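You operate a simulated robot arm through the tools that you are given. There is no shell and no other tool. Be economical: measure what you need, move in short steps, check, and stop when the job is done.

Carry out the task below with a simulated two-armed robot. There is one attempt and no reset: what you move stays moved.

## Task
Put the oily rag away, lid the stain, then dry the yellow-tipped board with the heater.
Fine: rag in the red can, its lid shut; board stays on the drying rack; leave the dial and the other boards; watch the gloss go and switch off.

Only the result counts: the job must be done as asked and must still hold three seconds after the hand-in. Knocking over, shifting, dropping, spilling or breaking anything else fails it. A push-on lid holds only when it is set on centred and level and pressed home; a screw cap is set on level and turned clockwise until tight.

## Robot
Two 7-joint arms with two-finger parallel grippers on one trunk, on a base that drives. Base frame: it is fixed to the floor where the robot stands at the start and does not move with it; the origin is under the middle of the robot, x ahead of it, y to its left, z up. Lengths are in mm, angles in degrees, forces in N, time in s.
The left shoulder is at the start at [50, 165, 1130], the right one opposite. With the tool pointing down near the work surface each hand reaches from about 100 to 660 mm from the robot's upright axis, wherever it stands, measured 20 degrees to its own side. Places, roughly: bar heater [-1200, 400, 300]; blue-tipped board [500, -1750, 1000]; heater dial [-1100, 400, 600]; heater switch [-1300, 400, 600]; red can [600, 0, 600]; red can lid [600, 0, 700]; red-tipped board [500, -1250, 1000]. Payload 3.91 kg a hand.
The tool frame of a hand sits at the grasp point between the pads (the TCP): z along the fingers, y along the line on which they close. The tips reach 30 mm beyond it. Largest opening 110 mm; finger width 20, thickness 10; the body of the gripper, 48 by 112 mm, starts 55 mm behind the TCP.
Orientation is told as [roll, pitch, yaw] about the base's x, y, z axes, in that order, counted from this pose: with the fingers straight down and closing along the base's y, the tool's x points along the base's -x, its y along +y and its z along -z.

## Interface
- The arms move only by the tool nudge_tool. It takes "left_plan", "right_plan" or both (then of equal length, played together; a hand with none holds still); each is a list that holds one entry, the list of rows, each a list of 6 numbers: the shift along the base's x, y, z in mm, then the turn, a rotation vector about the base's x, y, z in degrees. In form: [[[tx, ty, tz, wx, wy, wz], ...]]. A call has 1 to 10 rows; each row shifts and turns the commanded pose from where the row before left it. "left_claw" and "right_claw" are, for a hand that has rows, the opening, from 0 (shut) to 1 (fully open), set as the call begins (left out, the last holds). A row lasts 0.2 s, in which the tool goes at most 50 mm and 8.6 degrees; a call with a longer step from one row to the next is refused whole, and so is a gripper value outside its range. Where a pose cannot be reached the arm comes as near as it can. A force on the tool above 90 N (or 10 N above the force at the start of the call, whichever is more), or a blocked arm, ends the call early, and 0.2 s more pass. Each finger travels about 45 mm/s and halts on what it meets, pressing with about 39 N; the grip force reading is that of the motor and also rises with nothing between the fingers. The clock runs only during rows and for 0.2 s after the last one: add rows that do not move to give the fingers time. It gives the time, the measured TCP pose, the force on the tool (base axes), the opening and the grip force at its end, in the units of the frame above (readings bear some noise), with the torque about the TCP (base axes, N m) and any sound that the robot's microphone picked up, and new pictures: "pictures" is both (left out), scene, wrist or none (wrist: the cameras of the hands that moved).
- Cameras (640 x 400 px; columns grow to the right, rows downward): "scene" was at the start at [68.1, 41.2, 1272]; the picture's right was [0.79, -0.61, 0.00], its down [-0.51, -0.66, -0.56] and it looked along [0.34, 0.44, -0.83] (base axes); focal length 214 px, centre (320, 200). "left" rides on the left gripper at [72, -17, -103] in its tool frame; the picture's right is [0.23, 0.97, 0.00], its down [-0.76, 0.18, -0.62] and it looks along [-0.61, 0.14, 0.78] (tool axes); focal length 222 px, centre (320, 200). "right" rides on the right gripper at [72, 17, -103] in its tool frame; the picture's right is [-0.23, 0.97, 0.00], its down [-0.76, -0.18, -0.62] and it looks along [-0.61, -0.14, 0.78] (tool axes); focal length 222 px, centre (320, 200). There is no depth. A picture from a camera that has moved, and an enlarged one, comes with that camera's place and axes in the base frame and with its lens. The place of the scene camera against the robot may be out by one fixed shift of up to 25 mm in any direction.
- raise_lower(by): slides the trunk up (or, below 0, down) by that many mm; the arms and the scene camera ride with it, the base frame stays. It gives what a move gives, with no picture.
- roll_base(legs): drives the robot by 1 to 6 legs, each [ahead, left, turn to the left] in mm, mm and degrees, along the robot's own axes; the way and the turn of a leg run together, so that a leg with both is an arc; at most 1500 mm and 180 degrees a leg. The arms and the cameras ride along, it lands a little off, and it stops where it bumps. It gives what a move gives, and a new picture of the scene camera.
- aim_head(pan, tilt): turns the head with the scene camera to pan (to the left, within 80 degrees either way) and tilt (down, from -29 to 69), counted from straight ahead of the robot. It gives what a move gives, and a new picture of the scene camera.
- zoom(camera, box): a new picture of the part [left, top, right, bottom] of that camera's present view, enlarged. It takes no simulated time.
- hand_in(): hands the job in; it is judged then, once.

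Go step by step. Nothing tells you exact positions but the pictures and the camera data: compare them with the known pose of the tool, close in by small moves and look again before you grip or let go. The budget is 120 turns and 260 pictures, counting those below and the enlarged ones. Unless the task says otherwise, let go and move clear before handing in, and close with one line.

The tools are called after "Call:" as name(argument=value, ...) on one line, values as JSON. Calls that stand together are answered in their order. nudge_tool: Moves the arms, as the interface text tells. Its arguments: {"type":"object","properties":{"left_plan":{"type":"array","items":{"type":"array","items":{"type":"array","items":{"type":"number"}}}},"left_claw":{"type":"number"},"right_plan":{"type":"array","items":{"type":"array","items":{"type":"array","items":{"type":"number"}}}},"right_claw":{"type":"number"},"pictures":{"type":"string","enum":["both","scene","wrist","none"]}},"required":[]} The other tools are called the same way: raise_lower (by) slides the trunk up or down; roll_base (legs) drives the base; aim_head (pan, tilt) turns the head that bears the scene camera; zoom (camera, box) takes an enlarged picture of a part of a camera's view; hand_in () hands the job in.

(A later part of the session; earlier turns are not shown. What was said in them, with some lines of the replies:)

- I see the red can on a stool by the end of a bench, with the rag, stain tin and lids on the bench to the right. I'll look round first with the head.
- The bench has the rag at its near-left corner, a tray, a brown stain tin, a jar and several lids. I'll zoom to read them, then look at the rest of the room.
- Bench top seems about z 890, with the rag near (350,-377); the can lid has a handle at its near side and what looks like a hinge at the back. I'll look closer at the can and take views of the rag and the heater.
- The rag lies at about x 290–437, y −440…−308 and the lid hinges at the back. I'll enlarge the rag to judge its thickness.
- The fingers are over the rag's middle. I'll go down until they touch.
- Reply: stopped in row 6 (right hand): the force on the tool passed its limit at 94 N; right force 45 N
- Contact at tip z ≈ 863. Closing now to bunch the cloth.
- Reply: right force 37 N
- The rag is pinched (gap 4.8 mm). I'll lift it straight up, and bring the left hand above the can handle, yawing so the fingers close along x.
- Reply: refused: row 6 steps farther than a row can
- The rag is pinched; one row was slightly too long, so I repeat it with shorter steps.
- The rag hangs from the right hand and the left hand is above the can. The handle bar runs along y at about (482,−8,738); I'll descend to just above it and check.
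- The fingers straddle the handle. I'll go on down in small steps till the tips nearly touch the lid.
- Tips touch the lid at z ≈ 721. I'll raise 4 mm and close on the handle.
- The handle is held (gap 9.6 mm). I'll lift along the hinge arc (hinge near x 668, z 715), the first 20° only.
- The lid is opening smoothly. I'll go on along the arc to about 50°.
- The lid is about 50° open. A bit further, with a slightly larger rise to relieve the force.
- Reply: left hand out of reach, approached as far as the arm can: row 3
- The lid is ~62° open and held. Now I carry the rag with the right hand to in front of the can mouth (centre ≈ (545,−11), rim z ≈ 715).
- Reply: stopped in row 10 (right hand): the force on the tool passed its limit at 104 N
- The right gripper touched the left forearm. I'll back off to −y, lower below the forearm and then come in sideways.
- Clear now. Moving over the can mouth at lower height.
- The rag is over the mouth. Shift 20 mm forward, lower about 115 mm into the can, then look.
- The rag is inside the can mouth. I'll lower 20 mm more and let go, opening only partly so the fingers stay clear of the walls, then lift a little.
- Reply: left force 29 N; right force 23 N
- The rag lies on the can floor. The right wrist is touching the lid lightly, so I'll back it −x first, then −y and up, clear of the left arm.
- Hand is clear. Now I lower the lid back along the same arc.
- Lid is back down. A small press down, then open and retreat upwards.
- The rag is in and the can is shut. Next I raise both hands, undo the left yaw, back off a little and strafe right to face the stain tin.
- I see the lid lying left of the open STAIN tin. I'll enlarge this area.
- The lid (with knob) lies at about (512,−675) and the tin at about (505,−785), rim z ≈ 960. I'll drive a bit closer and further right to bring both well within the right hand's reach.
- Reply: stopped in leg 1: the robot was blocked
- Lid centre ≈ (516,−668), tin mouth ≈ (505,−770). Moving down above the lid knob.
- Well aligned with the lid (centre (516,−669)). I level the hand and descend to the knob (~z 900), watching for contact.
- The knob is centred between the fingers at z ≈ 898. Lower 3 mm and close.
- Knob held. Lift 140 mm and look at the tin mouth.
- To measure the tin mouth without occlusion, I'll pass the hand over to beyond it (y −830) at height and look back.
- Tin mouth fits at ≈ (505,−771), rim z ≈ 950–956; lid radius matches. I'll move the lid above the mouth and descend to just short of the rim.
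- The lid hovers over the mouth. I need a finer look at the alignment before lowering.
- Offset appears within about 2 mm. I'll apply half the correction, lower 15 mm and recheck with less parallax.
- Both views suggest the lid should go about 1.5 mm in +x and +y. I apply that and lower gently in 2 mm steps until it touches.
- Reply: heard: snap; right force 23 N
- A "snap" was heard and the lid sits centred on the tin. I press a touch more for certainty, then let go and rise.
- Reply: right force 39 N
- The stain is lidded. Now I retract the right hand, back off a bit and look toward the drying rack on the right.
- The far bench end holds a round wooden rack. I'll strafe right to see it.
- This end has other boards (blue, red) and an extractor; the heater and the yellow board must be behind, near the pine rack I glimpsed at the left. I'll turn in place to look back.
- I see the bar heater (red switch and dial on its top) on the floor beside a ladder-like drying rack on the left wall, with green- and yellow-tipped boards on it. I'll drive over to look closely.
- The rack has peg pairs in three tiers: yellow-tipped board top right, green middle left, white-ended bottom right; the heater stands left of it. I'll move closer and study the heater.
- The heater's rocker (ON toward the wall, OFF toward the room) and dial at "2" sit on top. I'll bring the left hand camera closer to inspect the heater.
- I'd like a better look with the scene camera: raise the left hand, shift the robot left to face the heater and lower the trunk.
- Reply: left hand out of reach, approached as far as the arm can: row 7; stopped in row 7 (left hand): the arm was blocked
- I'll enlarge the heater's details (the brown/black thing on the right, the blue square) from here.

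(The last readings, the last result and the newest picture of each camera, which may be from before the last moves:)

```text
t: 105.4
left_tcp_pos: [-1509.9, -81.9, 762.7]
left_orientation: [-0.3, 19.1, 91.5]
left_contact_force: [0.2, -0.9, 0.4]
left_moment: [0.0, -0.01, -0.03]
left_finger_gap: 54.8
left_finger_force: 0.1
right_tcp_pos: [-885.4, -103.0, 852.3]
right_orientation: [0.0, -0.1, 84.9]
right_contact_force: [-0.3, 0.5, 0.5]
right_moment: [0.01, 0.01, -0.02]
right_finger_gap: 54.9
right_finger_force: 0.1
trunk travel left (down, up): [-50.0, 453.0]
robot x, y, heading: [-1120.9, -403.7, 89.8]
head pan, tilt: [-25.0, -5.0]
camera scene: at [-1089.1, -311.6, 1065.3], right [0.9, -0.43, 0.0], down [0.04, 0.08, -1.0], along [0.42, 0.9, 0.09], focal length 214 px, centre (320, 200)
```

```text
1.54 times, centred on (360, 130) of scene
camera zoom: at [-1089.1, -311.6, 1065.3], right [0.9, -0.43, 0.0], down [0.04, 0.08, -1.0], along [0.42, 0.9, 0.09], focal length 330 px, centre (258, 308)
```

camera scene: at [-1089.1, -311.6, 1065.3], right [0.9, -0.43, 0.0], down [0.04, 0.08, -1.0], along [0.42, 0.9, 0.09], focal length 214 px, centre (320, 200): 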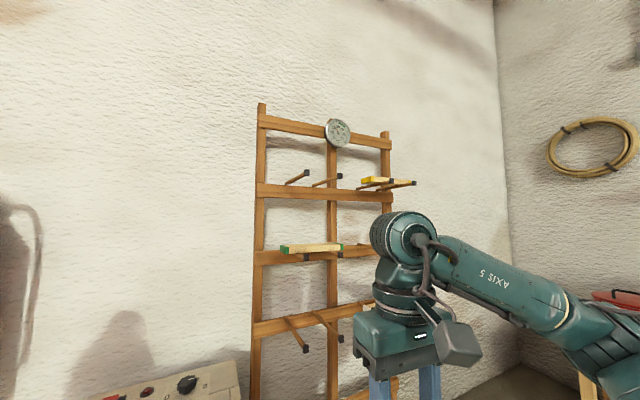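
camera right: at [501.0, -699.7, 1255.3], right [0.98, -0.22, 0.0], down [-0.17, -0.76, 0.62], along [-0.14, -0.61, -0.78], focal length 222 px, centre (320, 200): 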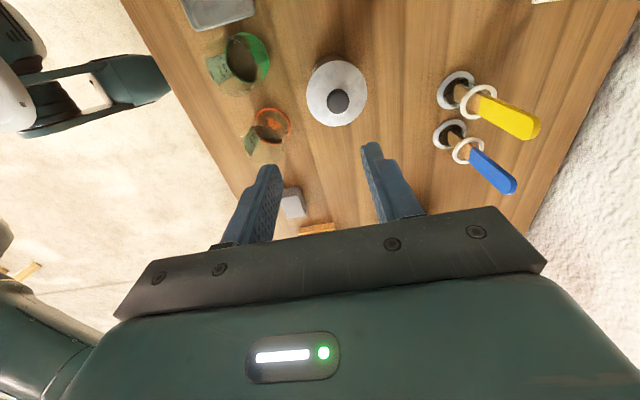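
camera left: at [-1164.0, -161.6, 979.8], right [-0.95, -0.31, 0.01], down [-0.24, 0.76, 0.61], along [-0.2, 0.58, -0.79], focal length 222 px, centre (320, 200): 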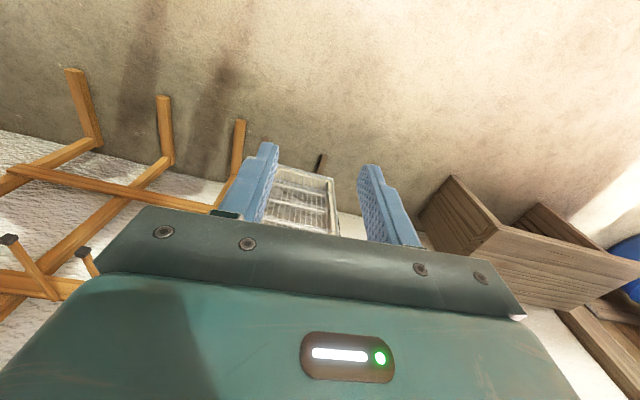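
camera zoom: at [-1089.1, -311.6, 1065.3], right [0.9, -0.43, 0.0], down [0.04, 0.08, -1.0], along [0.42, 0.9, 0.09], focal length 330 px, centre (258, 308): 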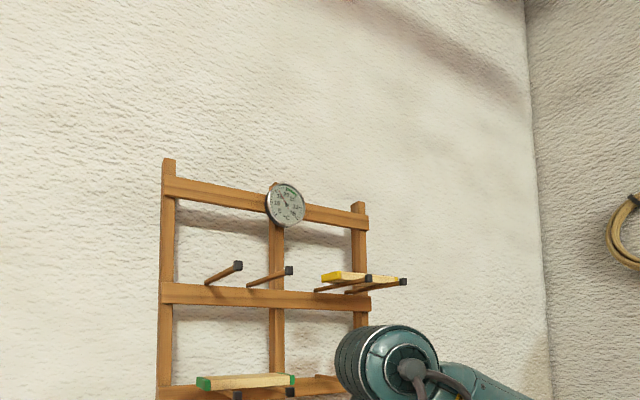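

The plate with the black grip is just a handle on the guard; the switch has ON toward the wall. The simplest reading: switch on, watch the gloss on the yellow board, switch off. I'll first bring the left hand in, level it, and drive up to the heater.

Call:
nudge_tool(left_plan=[[[30, -10, 20, 5, 0, 0], [30, -10, 20, 5, 0, 0], [30, -10, 20, 5, 0, 0], [30, 0, 20, 4, 0, 0], [30, 0, 20, 0, 0, 0], [20, 0, 20, 0, 0, 0]]], left_claw=0, pictures="none")

Call:
aim_head(pan=5, tilt=45)

```text
t: 106.8
left_tcp_pos: [-1337.9, -112.4, 884.5]
left_orientation: [-0.8, 0.1, 91.4]
left_contact_force: [0.2, -0.1, -0.4]
left_moment: [0.02, -0.03, 0.0]
left_finger_gap: 0.0
left_finger_force: 37.9
right_tcp_pos: [-884.7, -100.4, 852.4]
right_orientation: [-0.1, 0.0, 85.0]
right_contact_force: [-0.5, 0.1, 0.0]
right_moment: [0.03, 0.02, 0.01]
right_finger_gap: 55.0
right_finger_force: 0.1
trunk travel left (down, up): [-50.0, 453.0]
robot x, y, heading: [-1121.5, -403.8, 89.5]
head pan, tilt: [-25.0, -5.0]
```

```text
t: 107.9
left_tcp_pos: [-1340.0, -111.8, 882.3]
left_orientation: [-0.8, 0.1, 91.3]
left_contact_force: [-0.6, -0.1, -0.1]
left_moment: [-0.02, -0.01, -0.01]
left_finger_gap: 0.1
left_finger_force: 37.4
right_tcp_pos: [-884.3, -101.1, 851.5]
right_orientation: [-0.1, -0.1, 85.0]
right_contact_force: [-0.9, 0.4, -0.2]
right_moment: [0.02, 0.0, 0.01]
right_finger_gap: 55.2
right_finger_force: 0.1
trunk travel left (down, up): [-50.0, 453.0]
robot x, y, heading: [-1118.2, -407.2, 89.7]
head pan, tilt: [5.0, 45.0]
camera scene: at [-1133.1, -309.6, 986.7], right [1.0, 0.08, 0.0], down [0.06, -0.7, -0.71], along [-0.06, 0.71, -0.71], focal length 214 px, centre (320, 200)
```

scene: 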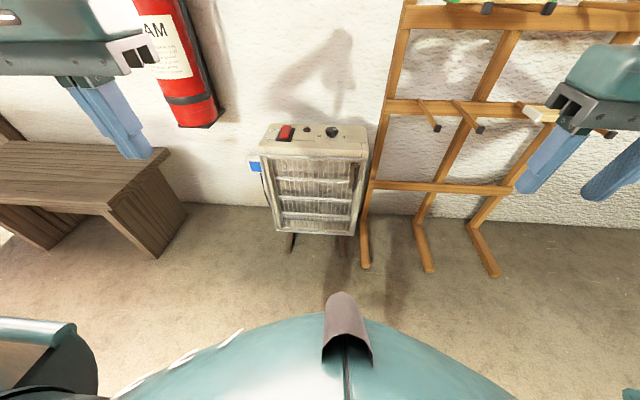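

I retract the right hand further from the rack, then drive forward.

Call:
nudge_tool(right_plan=[[[20, -30, 0, 0, 0, 0], [20, -30, 0, 0, 0, 0], [20, -30, 0, 0, 0, 0], [20, -20, 0, 0, 0, 0]]], pictures="none")

Call:
roll_base(legs=[[250, 80, 0]])

Call:
aim_head(pan=15, tilt=50)

Call:
zoom(camera="left", box=[120, 0, 520, 250])

```text
t: 108.9
left_tcp_pos: [-1339.9, -111.9, 883.4]
left_orientation: [-0.9, 0.0, 91.3]
left_contact_force: [-0.8, 0.2, -0.1]
left_moment: [0.02, -0.01, 0.0]
left_finger_gap: 0.1
left_finger_force: 37.7
right_tcp_pos: [-820.5, -204.2, 847.4]
right_orientation: [0.0, 0.1, 85.1]
right_contact_force: [0.4, 0.9, -0.2]
right_moment: [0.01, 0.0, 0.0]
right_finger_gap: 55.0
right_finger_force: 0.1
right hand out of reach, approached as far as the arm can: row 4
trunk travel left (down, up): [-50.0, 453.0]
robot x, y, heading: [-1121.0, -401.8, 89.7]
head pan, tilt: [5.0, 45.0]
```

```text
t: 110.8
left_tcp_pos: [-1416.6, 138.2, 882.8]
left_orientation: [-0.8, 0.1, 91.4]
left_contact_force: [-0.8, 0.0, 0.3]
left_moment: [0.02, -0.03, 0.01]
left_finger_gap: 0.0
left_finger_force: 37.4
right_tcp_pos: [-899.3, 47.7, 848.1]
right_orientation: [-0.1, 0.0, 85.2]
right_contact_force: [0.2, -0.2, 0.1]
right_moment: [0.02, 0.0, -0.01]
right_finger_gap: 55.3
right_finger_force: 0.0
trunk travel left (down, up): [-50.0, 453.0]
robot x, y, heading: [-1200.2, -155.1, 89.8]
head pan, tilt: [5.0, 45.0]
camera scene: at [-1211.9, -58.4, 986.6], right [1.0, 0.08, 0.0], down [0.06, -0.7, -0.71], along [-0.06, 0.7, -0.71], focal length 214 px, centre (320, 200)
```

scene: 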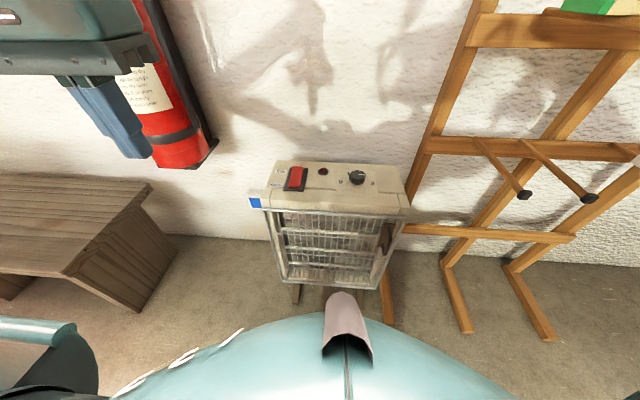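

```text
t: 111.5
left_tcp_pos: [-1417.0, 139.0, 883.5]
left_orientation: [-0.8, 0.2, 91.5]
left_contact_force: [-0.5, -0.2, 1.3]
left_moment: [0.0, -0.01, -0.02]
left_finger_gap: 0.1
left_finger_force: 37.7
right_tcp_pos: [-899.4, 48.3, 848.3]
right_orientation: [-0.1, -0.1, 85.1]
right_contact_force: [1.0, -0.3, 0.2]
right_moment: [-0.01, -0.02, 0.01]
right_finger_gap: 55.0
right_finger_force: 0.0
trunk travel left (down, up): [-50.0, 453.0]
robot x, y, heading: [-1201.6, -153.5, 89.8]
head pan, tilt: [15.0, 50.0]
camera scene: at [-1224.7, -64.9, 979.7], right [0.97, 0.26, 0.0], down [0.2, -0.74, -0.64], along [-0.16, 0.62, -0.77], focal length 214 px, centre (320, 200)
```

scene: 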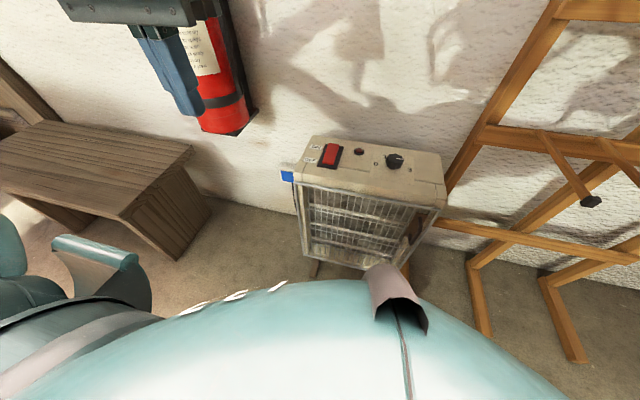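

```text
1.60 times, centred on (320, 125) of left
camera zoom: at [-1400.1, 67.4, 987.6], right [-0.97, -0.25, -0.01], down [-0.2, 0.76, 0.62], along [-0.15, 0.6, -0.78], focal length 355 px, centre (320, 320)
```

zoom: 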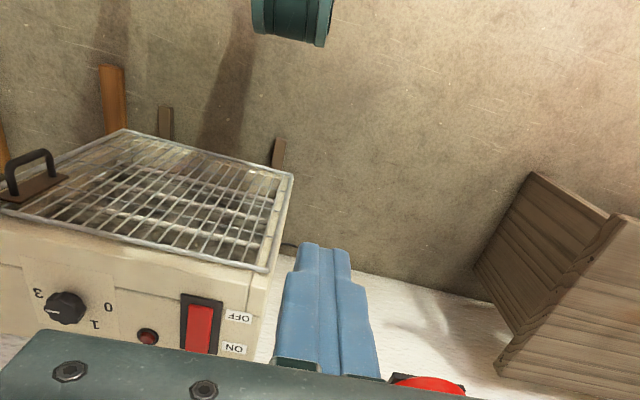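

The rocker is seen clearly: ON end ≈ (−1315,450), OFF end ≈ (−1315,385), z ≈ 600. I move the closed left fingers above the ON end, leaning forward 20°.

Call:
nudge_tool(left_plan=[[[13, 38, -20, 3, 0, 0], [13, 38, -25, 3, 0, 0], [13, 38, -25, 3, 0, 0], [13, 38, -25, 3, 0, 0], [13, 38, -25, 3, 0, 0], [13, 38, -25, 3, 0, 0], [12, 37, -30, 2, 0, 0], [12, 36, -30, 0, 0, 0], [0, 0, 0, 0, 0, 0]]])

Call:
zoom(camera="scene", box=[270, 80, 430, 200])

```text
t: 113.5
left_tcp_pos: [-1315.3, 437.7, 677.4]
left_orientation: [-1.2, -19.9, 91.5]
left_contact_force: [-0.3, 0.6, -0.4]
left_moment: [0.01, -0.02, 0.0]
left_finger_gap: 0.0
left_finger_force: 37.5
right_tcp_pos: [-899.6, 48.2, 847.5]
right_orientation: [-0.1, 0.1, 85.1]
right_contact_force: [0.1, -0.2, 0.4]
right_moment: [0.01, -0.03, 0.02]
right_finger_gap: 54.9
right_finger_force: 0.0
trunk travel left (down, up): [-50.0, 453.0]
robot x, y, heading: [-1199.5, -149.5, 89.6]
head pan, tilt: [15.0, 50.0]
camera scene: at [-1224.7, -64.9, 979.7], right [0.97, 0.26, 0.0], down [0.2, -0.74, -0.64], along [-0.16, 0.62, -0.77], focal length 214 px, centre (320, 200)
camera left: at [-1296.8, 335.3, 750.0], right [-0.97, -0.23, -0.1], down [-0.2, 0.5, 0.84], along [-0.15, 0.83, -0.53], focal length 222 px, centre (320, 200)
```

scene: 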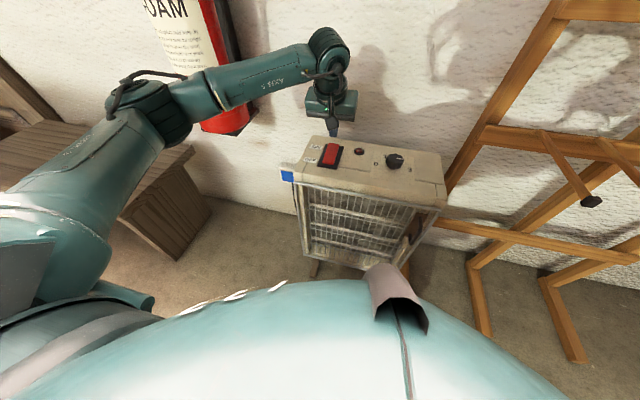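
left: 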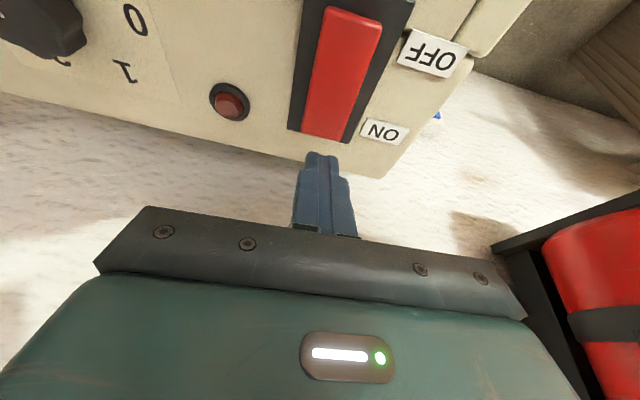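

```text
3.33 times, centred on (350, 140) of scene
camera zoom: at [-1224.7, -64.9, 979.7], right [0.97, 0.26, 0.0], down [0.2, -0.74, -0.64], along [-0.16, 0.62, -0.77], focal length 715 px, centre (220, 400)
```

zoom: 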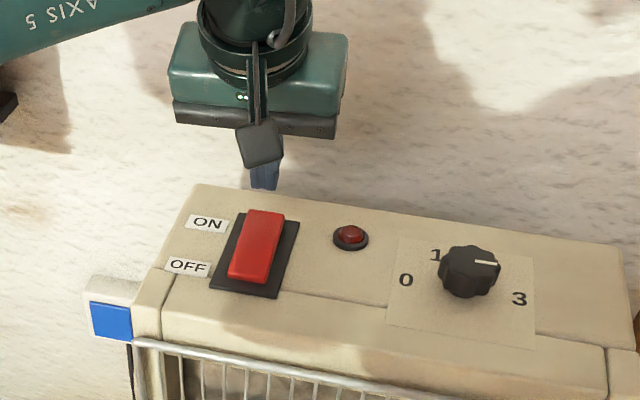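

The tip is right over the ON end. I lower it slowly and press.

Call:
nudge_tool(left_plan=[[[-1, -1, -20, 0, 0, 0], [0, 0, -12, 0, 0, 0], [0, 0, -6, 0, 0, 0], [0, 0, -4, 0, 0, 0], [0, 0, -4, 0, 0, 0], [0, 0, -3, 0, 0, 0]]], pictures="wrist")

Call:
zoom(camera="scene", box=[270, 80, 430, 200])

```text
t: 114.9
left_tcp_pos: [-1314.6, 438.9, 642.2]
left_orientation: [-1.8, -21.3, 91.7]
left_contact_force: [-3.0, -13.8, 52.7]
left_moment: [-0.36, 0.13, 0.01]
left_finger_gap: 0.2
left_finger_force: 38.1
right_tcp_pos: [-897.6, 44.8, 848.7]
right_orientation: [0.0, -0.3, 85.1]
right_contact_force: [0.3, 0.6, 0.4]
right_moment: [0.02, 0.0, -0.01]
right_finger_gap: 55.1
right_finger_force: 0.0
trunk travel left (down, up): [-50.0, 453.0]
robot x, y, heading: [-1200.4, -152.9, 89.9]
head pan, tilt: [15.0, 50.0]
camera left: at [-1298.0, 335.4, 714.2], right [-0.97, -0.23, -0.11], down [-0.21, 0.48, 0.85], along [-0.14, 0.85, -0.51], focal length 222 px, centre (320, 200)
```

left: 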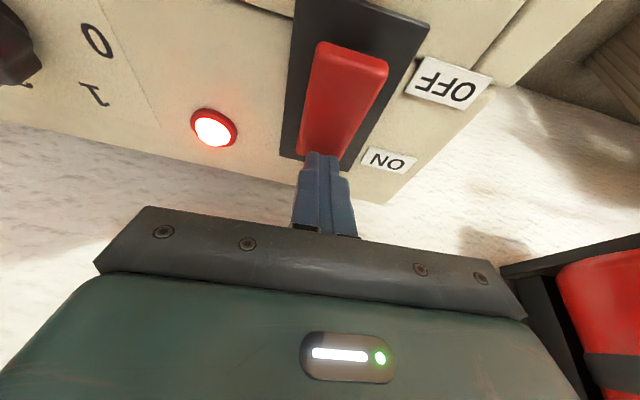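

```text
3.33 times, centred on (350, 140) of scene
camera zoom: at [-1224.2, -69.1, 980.9], right [0.97, 0.26, 0.0], down [0.2, -0.74, -0.65], along [-0.17, 0.63, -0.76], focal length 715 px, centre (220, 400)
```

zoom: 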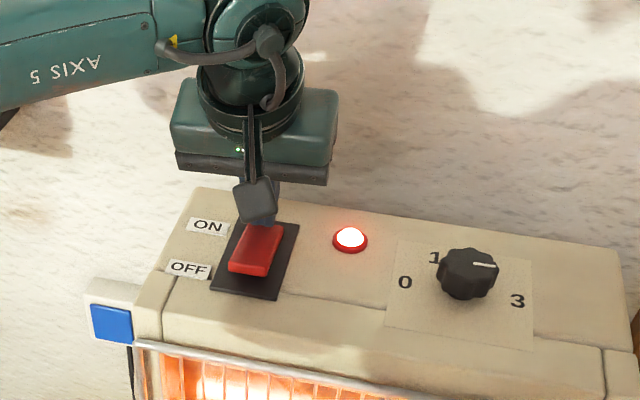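

The heater is on: lamp and bars glow. I lift the hand clear, back off, raise the trunk and go look at the yellow board's gloss.

Call:
nudge_tool(left_plan=[[[0, -5, 40, 0, 0, 0], [0, -20, 45, 0, 0, 0], [0, -30, 38, 0, 0, 0], [0, -45, 20, 0, 0, 0], [0, -48, 0, 0, 0, 0], [0, -48, 0, 0, 0, 0]]], pictures="none")

Call:
roll_base(legs=[[-300, 0, 0], [0, -600, 0]])

Call:
raise_lower(by=450)

Call:
aim_head(pan=0, tilt=20)

Call:
zoom(camera="scene", box=[240, 100, 440, 240])

```text
t: 116.3
left_tcp_pos: [-1317.9, 241.5, 772.2]
left_orientation: [-1.3, -19.9, 91.4]
left_contact_force: [0.8, -0.1, -0.4]
left_moment: [-0.01, -0.01, -0.04]
left_finger_gap: 0.3
left_finger_force: 37.7
right_tcp_pos: [-900.0, 48.4, 847.4]
right_orientation: [-0.1, 0.1, 85.1]
right_contact_force: [0.4, -0.3, -0.5]
right_moment: [0.01, 0.01, 0.0]
right_finger_gap: 54.8
right_finger_force: 0.0
trunk travel left (down, up): [-50.0, 453.0]
robot x, y, heading: [-1197.6, -154.7, 89.9]
head pan, tilt: [15.0, 50.0]
```

```text
t: 123.7
left_tcp_pos: [-726.8, -57.0, 770.8]
left_orientation: [-1.3, -20.0, 91.8]
left_contact_force: [-0.8, -0.6, 0.1]
left_moment: [0.01, 0.0, 0.01]
left_finger_gap: 0.0
left_finger_force: 37.9
right_tcp_pos: [-308.9, -249.1, 846.0]
right_orientation: [-0.1, -0.1, 85.4]
right_contact_force: [0.2, 0.3, 0.1]
right_moment: [0.0, 0.01, -0.01]
right_finger_gap: 55.2
right_finger_force: 0.1
trunk travel left (down, up): [-50.0, 453.0]
robot x, y, heading: [-611.4, -453.5, 90.3]
head pan, tilt: [15.0, 50.0]
camera scene: at [-633.1, -363.5, 979.7], right [0.97, 0.26, 0.0], down [0.2, -0.74, -0.64], along [-0.17, 0.62, -0.77], focal length 214 px, centre (320, 200)
```

scene: 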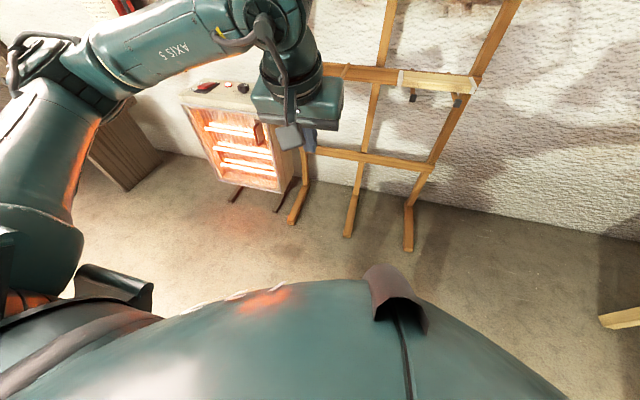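

```text
refused: 450 is not a number from -400 to 400
```

```text
t: 124.6
left_tcp_pos: [-727.9, -58.5, 770.8]
left_orientation: [-1.3, -20.0, 91.8]
left_contact_force: [0.7, -0.2, -0.1]
left_moment: [-0.01, 0.03, 0.0]
left_finger_gap: 0.0
left_finger_force: 37.7
right_tcp_pos: [-308.3, -249.0, 847.1]
right_orientation: [-0.1, 0.0, 85.5]
right_contact_force: [0.6, 0.9, 0.0]
right_moment: [0.01, -0.03, -0.03]
right_finger_gap: 55.1
right_finger_force: 0.0
trunk travel left (down, up): [-50.0, 453.0]
robot x, y, heading: [-606.2, -452.9, 90.2]
head pan, tilt: [0.0, 20.0]
camera scene: at [-613.2, -344.7, 1025.2], right [1.0, 0.0, 0.0], down [0.0, -0.34, -0.94], along [0.0, 0.94, -0.34], focal length 214 px, centre (320, 200)
```

scene: 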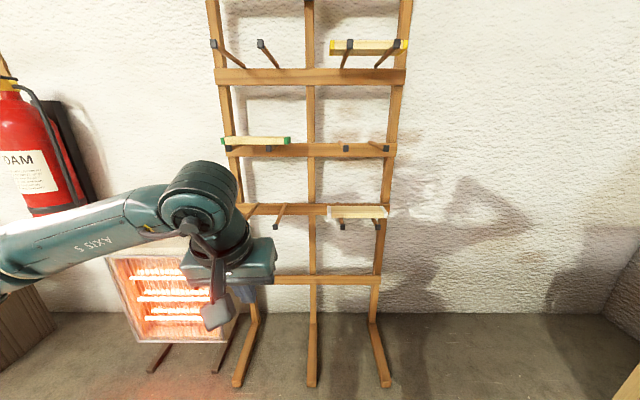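

```text
2.86 times, centred on (340, 170) of scene
camera zoom: at [-613.2, -344.7, 1025.2], right [1.0, 0.0, 0.0], down [0.0, -0.34, -0.94], along [0.0, 0.94, -0.34], focal length 613 px, centre (263, 286)
```

zoom: 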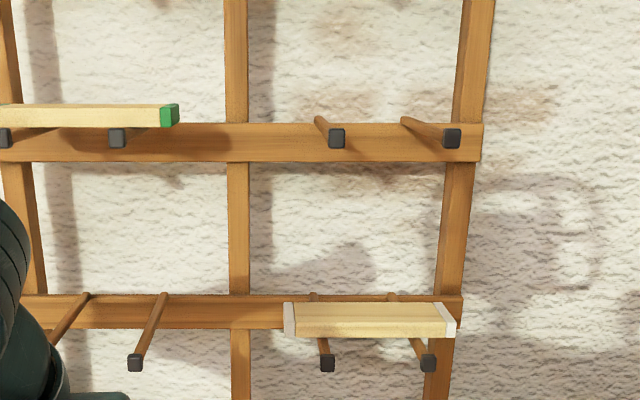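

Raising the trunk to look at the yellow board from above.

Call:
raise_lower(by=400)

Call:
aim_head(pan=-10, tilt=20)

Call:
zoom(camera="scene", box=[220, 120, 420, 260])

```text
t: 128.4
left_tcp_pos: [-726.4, -56.6, 1172.0]
left_orientation: [-1.3, -19.9, 91.7]
left_contact_force: [0.4, 0.7, 0.5]
left_moment: [-0.01, 0.01, -0.02]
left_finger_gap: 0.0
left_finger_force: 37.6
right_tcp_pos: [-307.9, -248.3, 1248.5]
right_orientation: [-0.1, 0.0, 85.4]
right_contact_force: [-0.2, 0.1, 0.1]
right_moment: [-0.01, 0.02, -0.01]
right_finger_gap: 55.1
right_finger_force: 0.3
trunk travel left (down, up): [-450.0, 53.0]
robot x, y, heading: [-605.2, -450.0, 90.1]
head pan, tilt: [0.0, 20.0]
```

```text
t: 129.2
left_tcp_pos: [-726.9, -58.2, 1171.2]
left_orientation: [-1.3, -20.0, 91.9]
left_contact_force: [0.1, 0.3, 0.3]
left_moment: [-0.02, 0.02, 0.02]
left_finger_gap: 0.0
left_finger_force: 37.8
right_tcp_pos: [-308.0, -248.9, 1247.7]
right_orientation: [-0.1, 0.2, 85.4]
right_contact_force: [0.4, -0.4, -1.3]
right_moment: [-0.03, 0.0, -0.01]
right_finger_gap: 55.0
right_finger_force: 0.1
trunk travel left (down, up): [-450.0, 53.0]
robot x, y, heading: [-610.6, -448.0, 90.0]
head pan, tilt: [-10.0, 20.0]
camera scene: at [-597.1, -346.1, 1425.3], right [0.99, -0.17, 0.0], down [-0.06, -0.34, -0.94], along [0.16, 0.93, -0.34], focal length 214 px, centre (320, 200)
```

scene: 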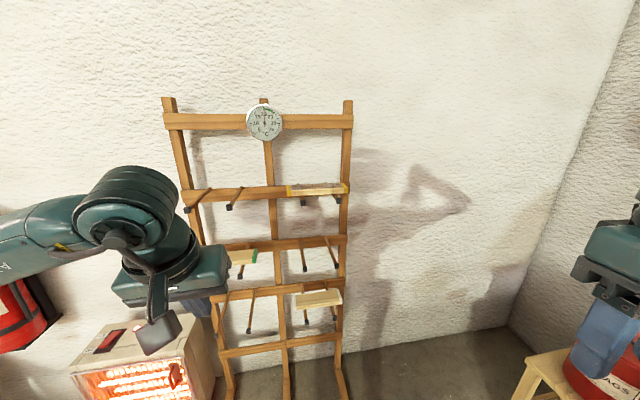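

```text
2.86 times, centred on (320, 190) of scene
camera zoom: at [-597.1, -346.1, 1425.3], right [0.99, -0.17, 0.0], down [-0.06, -0.34, -0.94], along [0.16, 0.93, -0.34], focal length 613 px, centre (320, 229)
```

zoom: 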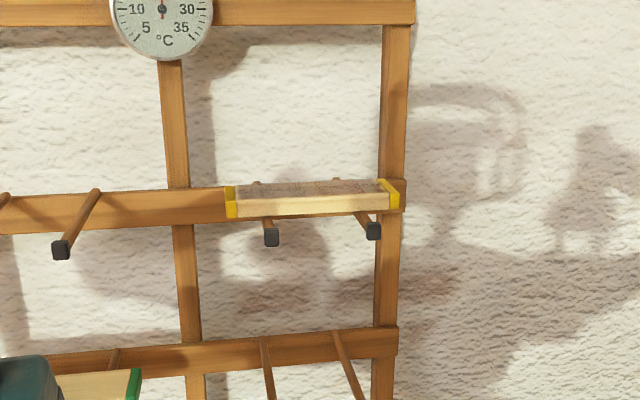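

The yellow board's top looks glossy/mottled, and a thermometer hangs on the rack. I take closer views of both.

Call:
zoom(camera="scene", box=[285, 175, 355, 215])

Call:
zoom(camera="scene", box=[240, 98, 290, 145])

```text
9.14 times, centred on (320, 195) of scene
camera zoom: at [-597.1, -346.1, 1425.3], right [0.99, -0.17, 0.0], down [-0.06, -0.34, -0.94], along [0.16, 0.93, -0.34], focal length 1961 px, centre (320, 246)
```

zoom: 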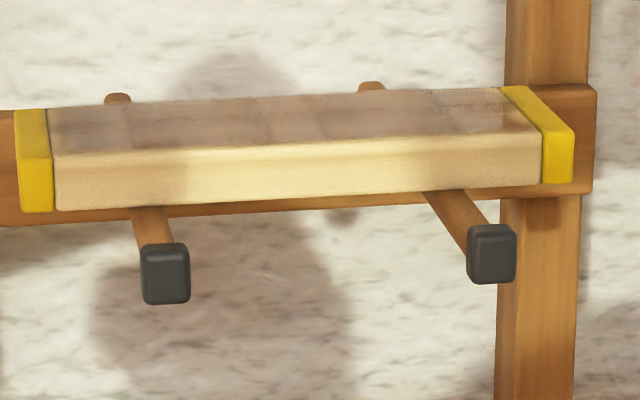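

```text
8.51 times, centred on (265, 122) of scene
camera zoom: at [-597.1, -346.1, 1425.3], right [0.99, -0.17, 0.0], down [-0.06, -0.34, -0.94], along [0.16, 0.93, -0.34], focal length 1825 px, centre (788, 868)
```

zoom: 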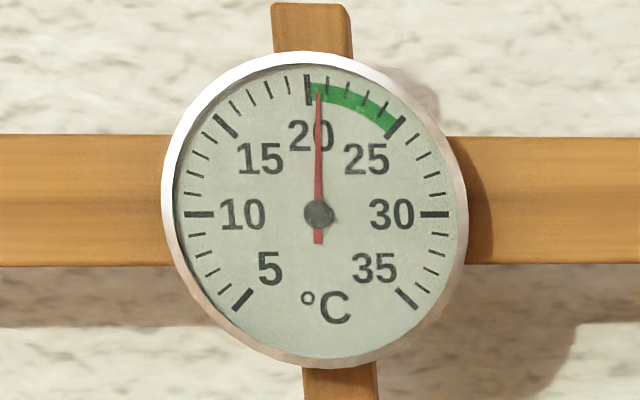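

The thermometer reads ~20.5 °C with a green band 20–25: the heater warms the rack. I let some time pass with harmless trunk moves and look again.

Call:
raise_lower(by=-200)

Call:
raise_lower(by=200)

Call:
zoom(camera="scene", box=[235, 95, 355, 215])

```text
t: 131.3
left_tcp_pos: [-726.9, -57.0, 971.9]
left_orientation: [-1.4, -19.9, 91.8]
left_contact_force: [0.1, 0.0, -0.3]
left_moment: [0.03, -0.01, -0.03]
left_finger_gap: 0.0
left_finger_force: 37.5
right_tcp_pos: [-308.0, -249.1, 1048.0]
right_orientation: [-0.1, 0.0, 85.6]
right_contact_force: [-0.6, 0.1, -0.8]
right_moment: [0.0, 0.0, 0.02]
right_finger_gap: 55.0
right_finger_force: 0.1
trunk travel left (down, up): [-250.0, 253.0]
robot x, y, heading: [-609.7, -452.0, 90.3]
head pan, tilt: [-10.0, 20.0]
```

```text
t: 133.5
left_tcp_pos: [-728.2, -57.4, 1171.5]
left_orientation: [-1.2, -19.9, 91.8]
left_contact_force: [-0.8, 0.6, 0.0]
left_moment: [0.01, 0.0, 0.0]
left_finger_gap: 0.1
left_finger_force: 37.5
right_tcp_pos: [-308.5, -248.2, 1248.4]
right_orientation: [-0.1, 0.1, 85.4]
right_contact_force: [0.1, 0.3, 0.6]
right_moment: [-0.01, 0.02, 0.0]
right_finger_gap: 55.0
right_finger_force: 0.0
trunk travel left (down, up): [-450.0, 53.0]
robot x, y, heading: [-610.5, -449.3, 89.9]
head pan, tilt: [-10.0, 20.0]
```

```text
3.33 times, centred on (295, 155) of scene
camera zoom: at [-597.0, -346.0, 1425.3], right [0.99, -0.17, 0.0], down [-0.06, -0.34, -0.94], along [0.16, 0.93, -0.34], focal length 715 px, centre (403, 350)
```

zoom: 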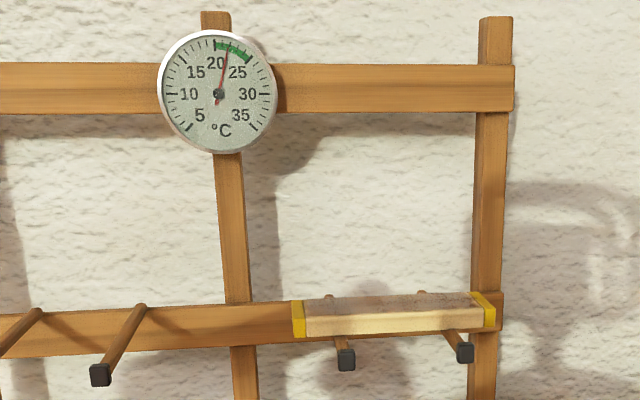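

It's rising: ~21.7 °C. I watch a little longer.

Call:
raise_lower(by=-100)

Call:
raise_lower(by=100)

Call:
zoom(camera="scene", box=[235, 95, 355, 215])

Call:
zoom(camera="scene", box=[285, 175, 355, 215])

```text
t: 134.8
left_tcp_pos: [-727.0, -57.1, 1072.0]
left_orientation: [-1.3, -19.9, 91.8]
left_contact_force: [-0.4, -0.9, -0.2]
left_moment: [0.03, -0.02, 0.02]
left_finger_gap: 0.0
left_finger_force: 37.6
right_tcp_pos: [-308.4, -248.6, 1148.1]
right_orientation: [-0.1, -0.1, 85.5]
right_contact_force: [0.2, 0.2, -0.5]
right_moment: [-0.01, -0.04, 0.03]
right_finger_gap: 54.9
right_finger_force: 0.1
trunk travel left (down, up): [-350.0, 153.0]
robot x, y, heading: [-609.1, -453.4, 90.2]
head pan, tilt: [-10.0, 20.0]
```

```text
t: 136.2
left_tcp_pos: [-726.6, -56.7, 1171.6]
left_orientation: [-1.4, -19.9, 91.8]
left_contact_force: [0.5, 0.5, 1.1]
left_moment: [0.01, -0.01, 0.01]
left_finger_gap: 0.0
left_finger_force: 37.1
right_tcp_pos: [-308.1, -248.7, 1247.5]
right_orientation: [-0.1, 0.0, 85.4]
right_contact_force: [0.9, 0.0, 0.7]
right_moment: [-0.02, 0.01, 0.0]
right_finger_gap: 54.9
right_finger_force: 0.1
trunk travel left (down, up): [-450.0, 53.0]
robot x, y, heading: [-609.3, -450.6, 90.3]
head pan, tilt: [-10.0, 20.0]
```

```text
3.33 times, centred on (295, 155) of scene
camera zoom: at [-597.0, -346.0, 1425.3], right [0.99, -0.17, 0.0], down [-0.06, -0.34, -0.94], along [0.16, 0.93, -0.34], focal length 715 px, centre (403, 350)
```

zoom: 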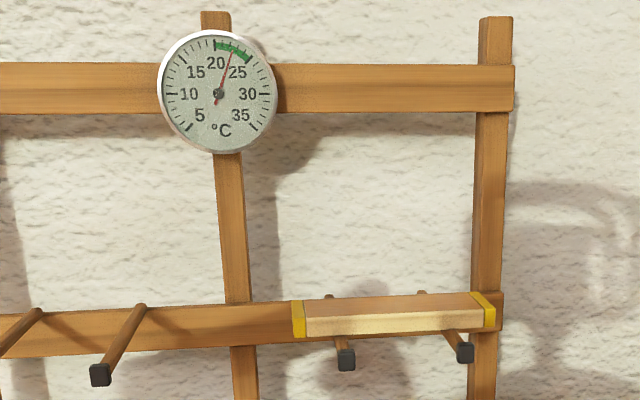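

```text
9.14 times, centred on (320, 195) of scene
camera zoom: at [-597.0, -346.0, 1425.3], right [0.99, -0.17, 0.0], down [-0.06, -0.34, -0.94], along [0.16, 0.93, -0.34], focal length 1961 px, centre (320, 246)
```

zoom: 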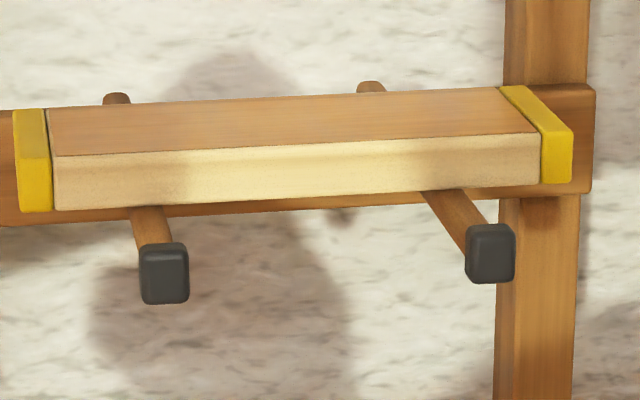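

The gloss is gone: the board now looks matte. Straight back to the heater to switch off.

Call:
raise_lower(by=-400)

Call:
roll_base(legs=[[0, 590, 0], [296, 0, 0]])

Call:
aim_head(pan=15, tilt=50)

```text
t: 140.0
left_tcp_pos: [-728.5, -57.3, 771.6]
left_orientation: [-1.3, -19.8, 91.8]
left_contact_force: [0.9, 0.3, 0.4]
left_moment: [-0.02, -0.02, -0.02]
left_finger_gap: 0.0
left_finger_force: 38.1
right_tcp_pos: [-307.9, -248.6, 848.4]
right_orientation: [-0.1, 0.1, 85.5]
right_contact_force: [0.0, 0.7, -0.1]
right_moment: [-0.03, 0.0, 0.03]
right_finger_gap: 55.2
right_finger_force: 0.1
trunk travel left (down, up): [-50.0, 453.0]
robot x, y, heading: [-606.9, -450.4, 90.3]
head pan, tilt: [-10.0, 20.0]
```

```text
t: 147.3
left_tcp_pos: [-1324.7, 230.7, 772.3]
left_orientation: [-1.4, -20.0, 91.7]
left_contact_force: [-0.1, -0.6, -0.5]
left_moment: [-0.01, -0.01, -0.01]
left_finger_gap: 0.0
left_finger_force: 37.2
right_tcp_pos: [-906.8, 39.5, 848.3]
right_orientation: [-0.1, 0.0, 85.4]
right_contact_force: [-0.3, 0.4, 0.3]
right_moment: [-0.05, 0.0, -0.01]
right_finger_gap: 54.9
right_finger_force: 0.1
trunk travel left (down, up): [-50.0, 453.0]
robot x, y, heading: [-1206.9, -164.4, 90.2]
head pan, tilt: [-10.0, 20.0]
camera scene: at [-1195.7, -57.8, 1025.3], right [0.98, -0.17, 0.0], down [-0.06, -0.34, -0.94], along [0.16, 0.93, -0.34], focal length 214 px, centre (320, 200)
```

scene: 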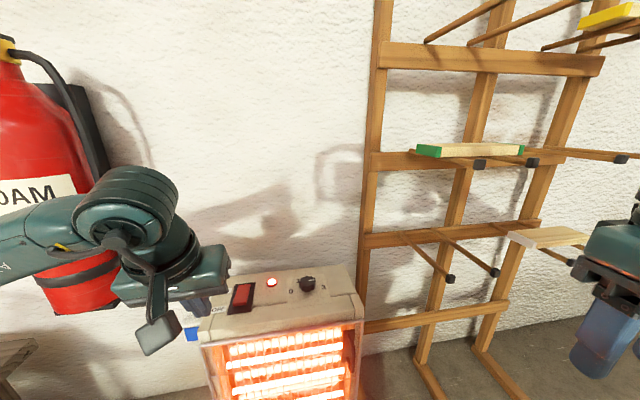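

```text
t: 148.3
left_tcp_pos: [-1325.2, 231.2, 771.6]
left_orientation: [-1.2, -19.9, 91.8]
left_contact_force: [-0.5, 0.0, -0.7]
left_moment: [-0.02, -0.01, 0.01]
left_finger_gap: 0.0
left_finger_force: 37.8
right_tcp_pos: [-907.4, 38.9, 848.3]
right_orientation: [-0.1, -0.1, 85.4]
right_contact_force: [-0.5, -0.3, 0.3]
right_moment: [0.0, -0.01, -0.04]
right_finger_gap: 54.9
right_finger_force: 0.1
trunk travel left (down, up): [-50.0, 453.0]
robot x, y, heading: [-1209.4, -164.2, 89.8]
head pan, tilt: [15.0, 50.0]
camera scene: at [-1231.7, -75.1, 979.8], right [0.97, 0.26, 0.0], down [0.2, -0.74, -0.64], along [-0.17, 0.62, -0.77], focal length 214 px, centre (320, 200)
```

scene: 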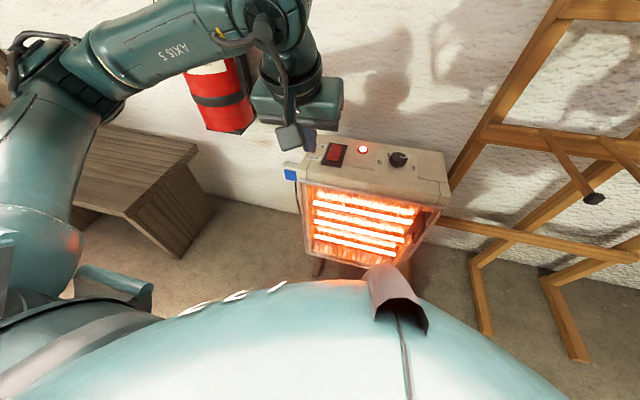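

The switch is under the left hand's reach. I move over the OFF end and press it in one go.

Call:
nudge_tool(left_plan=[[[2.5, 38, -24, 0, 0, 0], [2.5, 38, -24, 0, 0, 0], [2.5, 38, -24, 0, 0, 0], [2, 38, -24, 0, 0, 0], [0, 0, -15, 0, 0, 0], [0, 0, -10, 0, 0, 0], [0, 0, -6, 0, 0, 0], [0, 0, -5, 0, 0, 0], [0, 0, -4, 0, 0, 0], [0, 0, -4, 0, 0, 0]]])

```text
t: 150.5
left_tcp_pos: [-1317.1, 383.2, 641.2]
left_orientation: [-1.5, -20.8, 91.8]
left_contact_force: [-10.0, -19.7, 48.2]
left_moment: [-0.52, 0.46, -0.48]
left_finger_gap: 0.1
left_finger_force: 37.8
right_tcp_pos: [-906.9, 36.7, 848.4]
right_orientation: [0.0, -0.2, 85.4]
right_contact_force: [-0.2, -0.5, 0.1]
right_moment: [0.04, -0.01, 0.01]
right_finger_gap: 55.1
right_finger_force: 0.1
trunk travel left (down, up): [-50.0, 453.0]
robot x, y, heading: [-1206.9, -165.3, 90.2]
head pan, tilt: [15.0, 50.0]
camera scene: at [-1231.7, -79.0, 981.0], right [0.97, 0.26, 0.0], down [0.2, -0.74, -0.65], along [-0.17, 0.62, -0.76], focal length 214 px, centre (320, 200)
camera left: at [-1297.4, 279.1, 713.3], right [-0.97, -0.23, -0.1], down [-0.21, 0.49, 0.85], along [-0.15, 0.84, -0.52], focal length 222 px, centre (320, 200)
```

scene: 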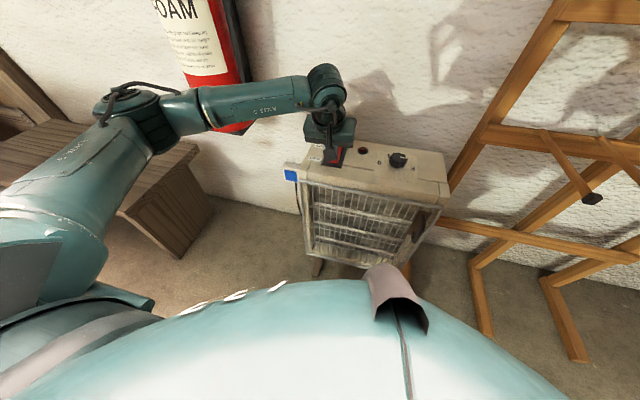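
left: 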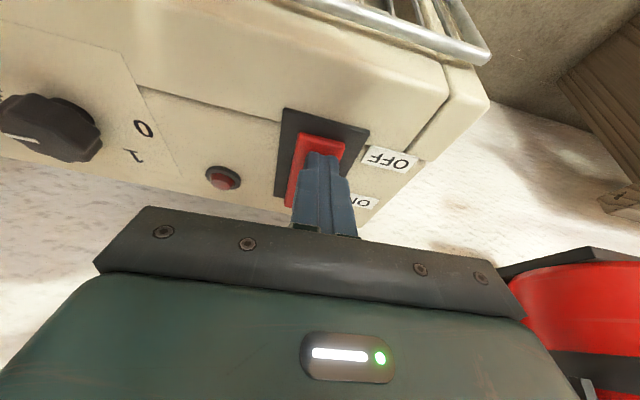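

The lamp and bars are out: the heater is off. I lift the hand clear, back away and verify the board and thermometer.

Call:
nudge_tool(left_plan=[[[0, -3, 35, 0, 0, 0], [0, -15, 45, 0, 0, 0], [0, -30, 38, 0, 0, 0], [0, -45, 20, 0, 0, 0], [0, -48, 0, 0, 0, 0]]], pictures="none")

Call:
zoom(camera="scene", box=[270, 110, 470, 290])

Call:
roll_base(legs=[[-296, 0, 0], [0, -590, 0]])

Call:
raise_lower(by=400)

Call:
aim_head(pan=-10, tilt=20)

Call:
zoom(camera="scene", box=[235, 95, 355, 215])

```text
t: 151.7
left_tcp_pos: [-1316.4, 240.7, 769.6]
left_orientation: [-1.2, -19.9, 91.8]
left_contact_force: [0.6, -0.4, -0.6]
left_moment: [0.03, -0.02, 0.02]
left_finger_gap: 0.0
left_finger_force: 37.7
right_tcp_pos: [-906.2, 39.7, 847.9]
right_orientation: [-0.1, 0.0, 85.3]
right_contact_force: [0.0, 0.7, 0.2]
right_moment: [0.02, 0.0, -0.03]
right_finger_gap: 55.1
right_finger_force: 0.1
trunk travel left (down, up): [-50.0, 453.0]
robot x, y, heading: [-1209.6, -164.9, 90.0]
head pan, tilt: [15.0, 50.0]
```

```text
2.22 times, centred on (370, 200) of scene
camera zoom: at [-1231.7, -75.1, 979.7], right [0.97, 0.26, 0.0], down [0.2, -0.74, -0.64], along [-0.17, 0.62, -0.77], focal length 477 px, centre (209, 200)
```

zoom: 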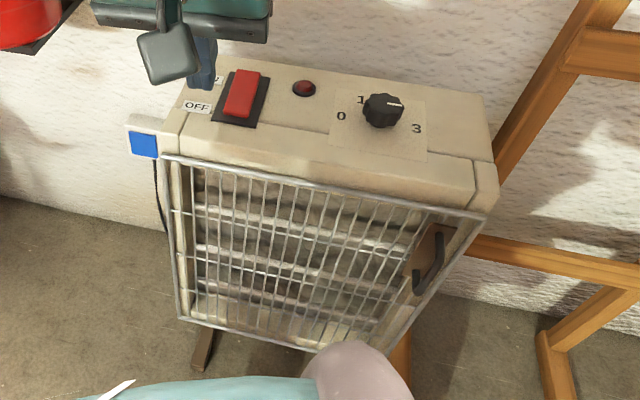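

```text
t: 158.9
left_tcp_pos: [-729.9, -51.6, 768.5]
left_orientation: [-1.2, -19.9, 92.1]
left_contact_force: [0.0, 0.1, 0.0]
left_moment: [-0.01, 0.0, -0.01]
left_finger_gap: 0.2
left_finger_force: 37.7
right_tcp_pos: [-320.2, -251.5, 848.5]
right_orientation: [-0.2, 0.0, 85.8]
right_contact_force: [-0.2, 0.3, 0.1]
right_moment: [-0.01, 0.01, -0.02]
right_finger_gap: 55.1
right_finger_force: 0.1
trunk travel left (down, up): [-50.0, 453.0]
robot x, y, heading: [-620.1, -459.4, 90.3]
head pan, tilt: [15.0, 50.0]
camera scene: at [-643.3, -368.2, 979.7], right [0.96, 0.27, 0.0], down [0.2, -0.74, -0.64], along [-0.17, 0.62, -0.77], focal length 214 px, centre (320, 200)
```

scene: 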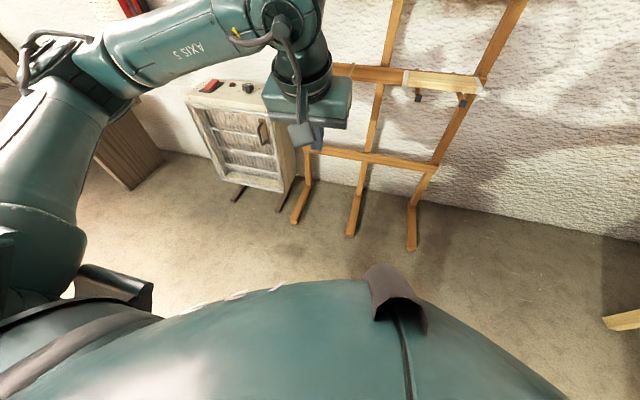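

```text
t: 162.8
left_tcp_pos: [-730.8, -51.5, 1168.3]
left_orientation: [-1.3, -19.8, 92.2]
left_contact_force: [-0.4, 0.2, 0.1]
left_moment: [0.0, -0.01, 0.01]
left_finger_gap: 0.2
left_finger_force: 37.4
right_tcp_pos: [-319.4, -252.0, 1247.3]
right_orientation: [-0.1, 0.0, 85.8]
right_contact_force: [0.8, 0.2, -0.6]
right_moment: [0.01, 0.02, 0.02]
right_finger_gap: 55.0
right_finger_force: 0.0
trunk travel left (down, up): [-450.0, 53.0]
robot x, y, heading: [-617.0, -455.9, 90.6]
head pan, tilt: [15.0, 50.0]
```

```text
t: 163.7
left_tcp_pos: [-729.6, -52.7, 1168.4]
left_orientation: [-1.3, -19.9, 92.2]
left_contact_force: [0.2, 0.3, -0.9]
left_moment: [0.01, 0.01, 0.0]
left_finger_gap: 0.3
left_finger_force: 37.4
right_tcp_pos: [-318.9, -251.1, 1247.6]
right_orientation: [-0.2, 0.0, 85.9]
right_contact_force: [0.6, -0.4, -0.1]
right_moment: [-0.01, 0.01, 0.02]
right_finger_gap: 55.2
right_finger_force: 0.0
trunk travel left (down, up): [-450.0, 53.0]
robot x, y, heading: [-620.6, -455.0, 90.5]
head pan, tilt: [-10.0, 20.0]
camera scene: at [-607.4, -350.5, 1425.2], right [0.99, -0.16, 0.0], down [-0.06, -0.34, -0.94], along [0.15, 0.93, -0.34], focal length 214 px, centre (320, 200)
```

scene: 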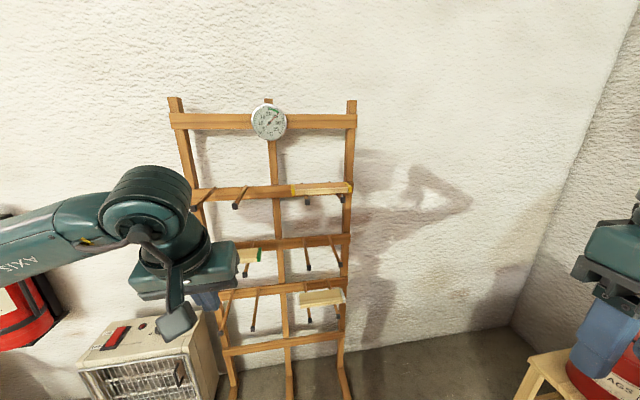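

```text
3.33 times, centred on (295, 155) of scene
camera zoom: at [-607.4, -350.5, 1425.2], right [0.99, -0.16, 0.0], down [-0.06, -0.34, -0.94], along [0.15, 0.93, -0.34], focal length 715 px, centre (403, 350)
```

zoom: 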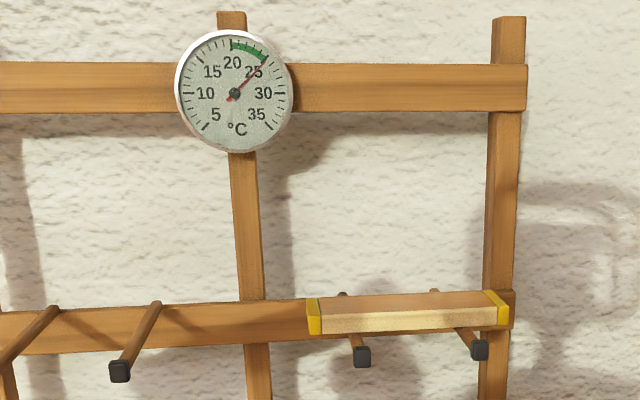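

The board lies matte on its pegs, the heater is off with the dial still at 2, the can is shut with the rag inside, and the stain lid snapped home. Both hands are clear, so I'm handing in.

Call:
hand_in()

```text
The job is handed in.
```

I handed the job in. The oily rag is in the red can with its lid shut, and the stain lid snapped on. The yellow-tipped board dried on its pegs until the gloss went, and the heater is switched off. I left the dial and the other boards alone. The rack thermometer read about 25 °C, the top of its green band, in the last picture after switch-off.
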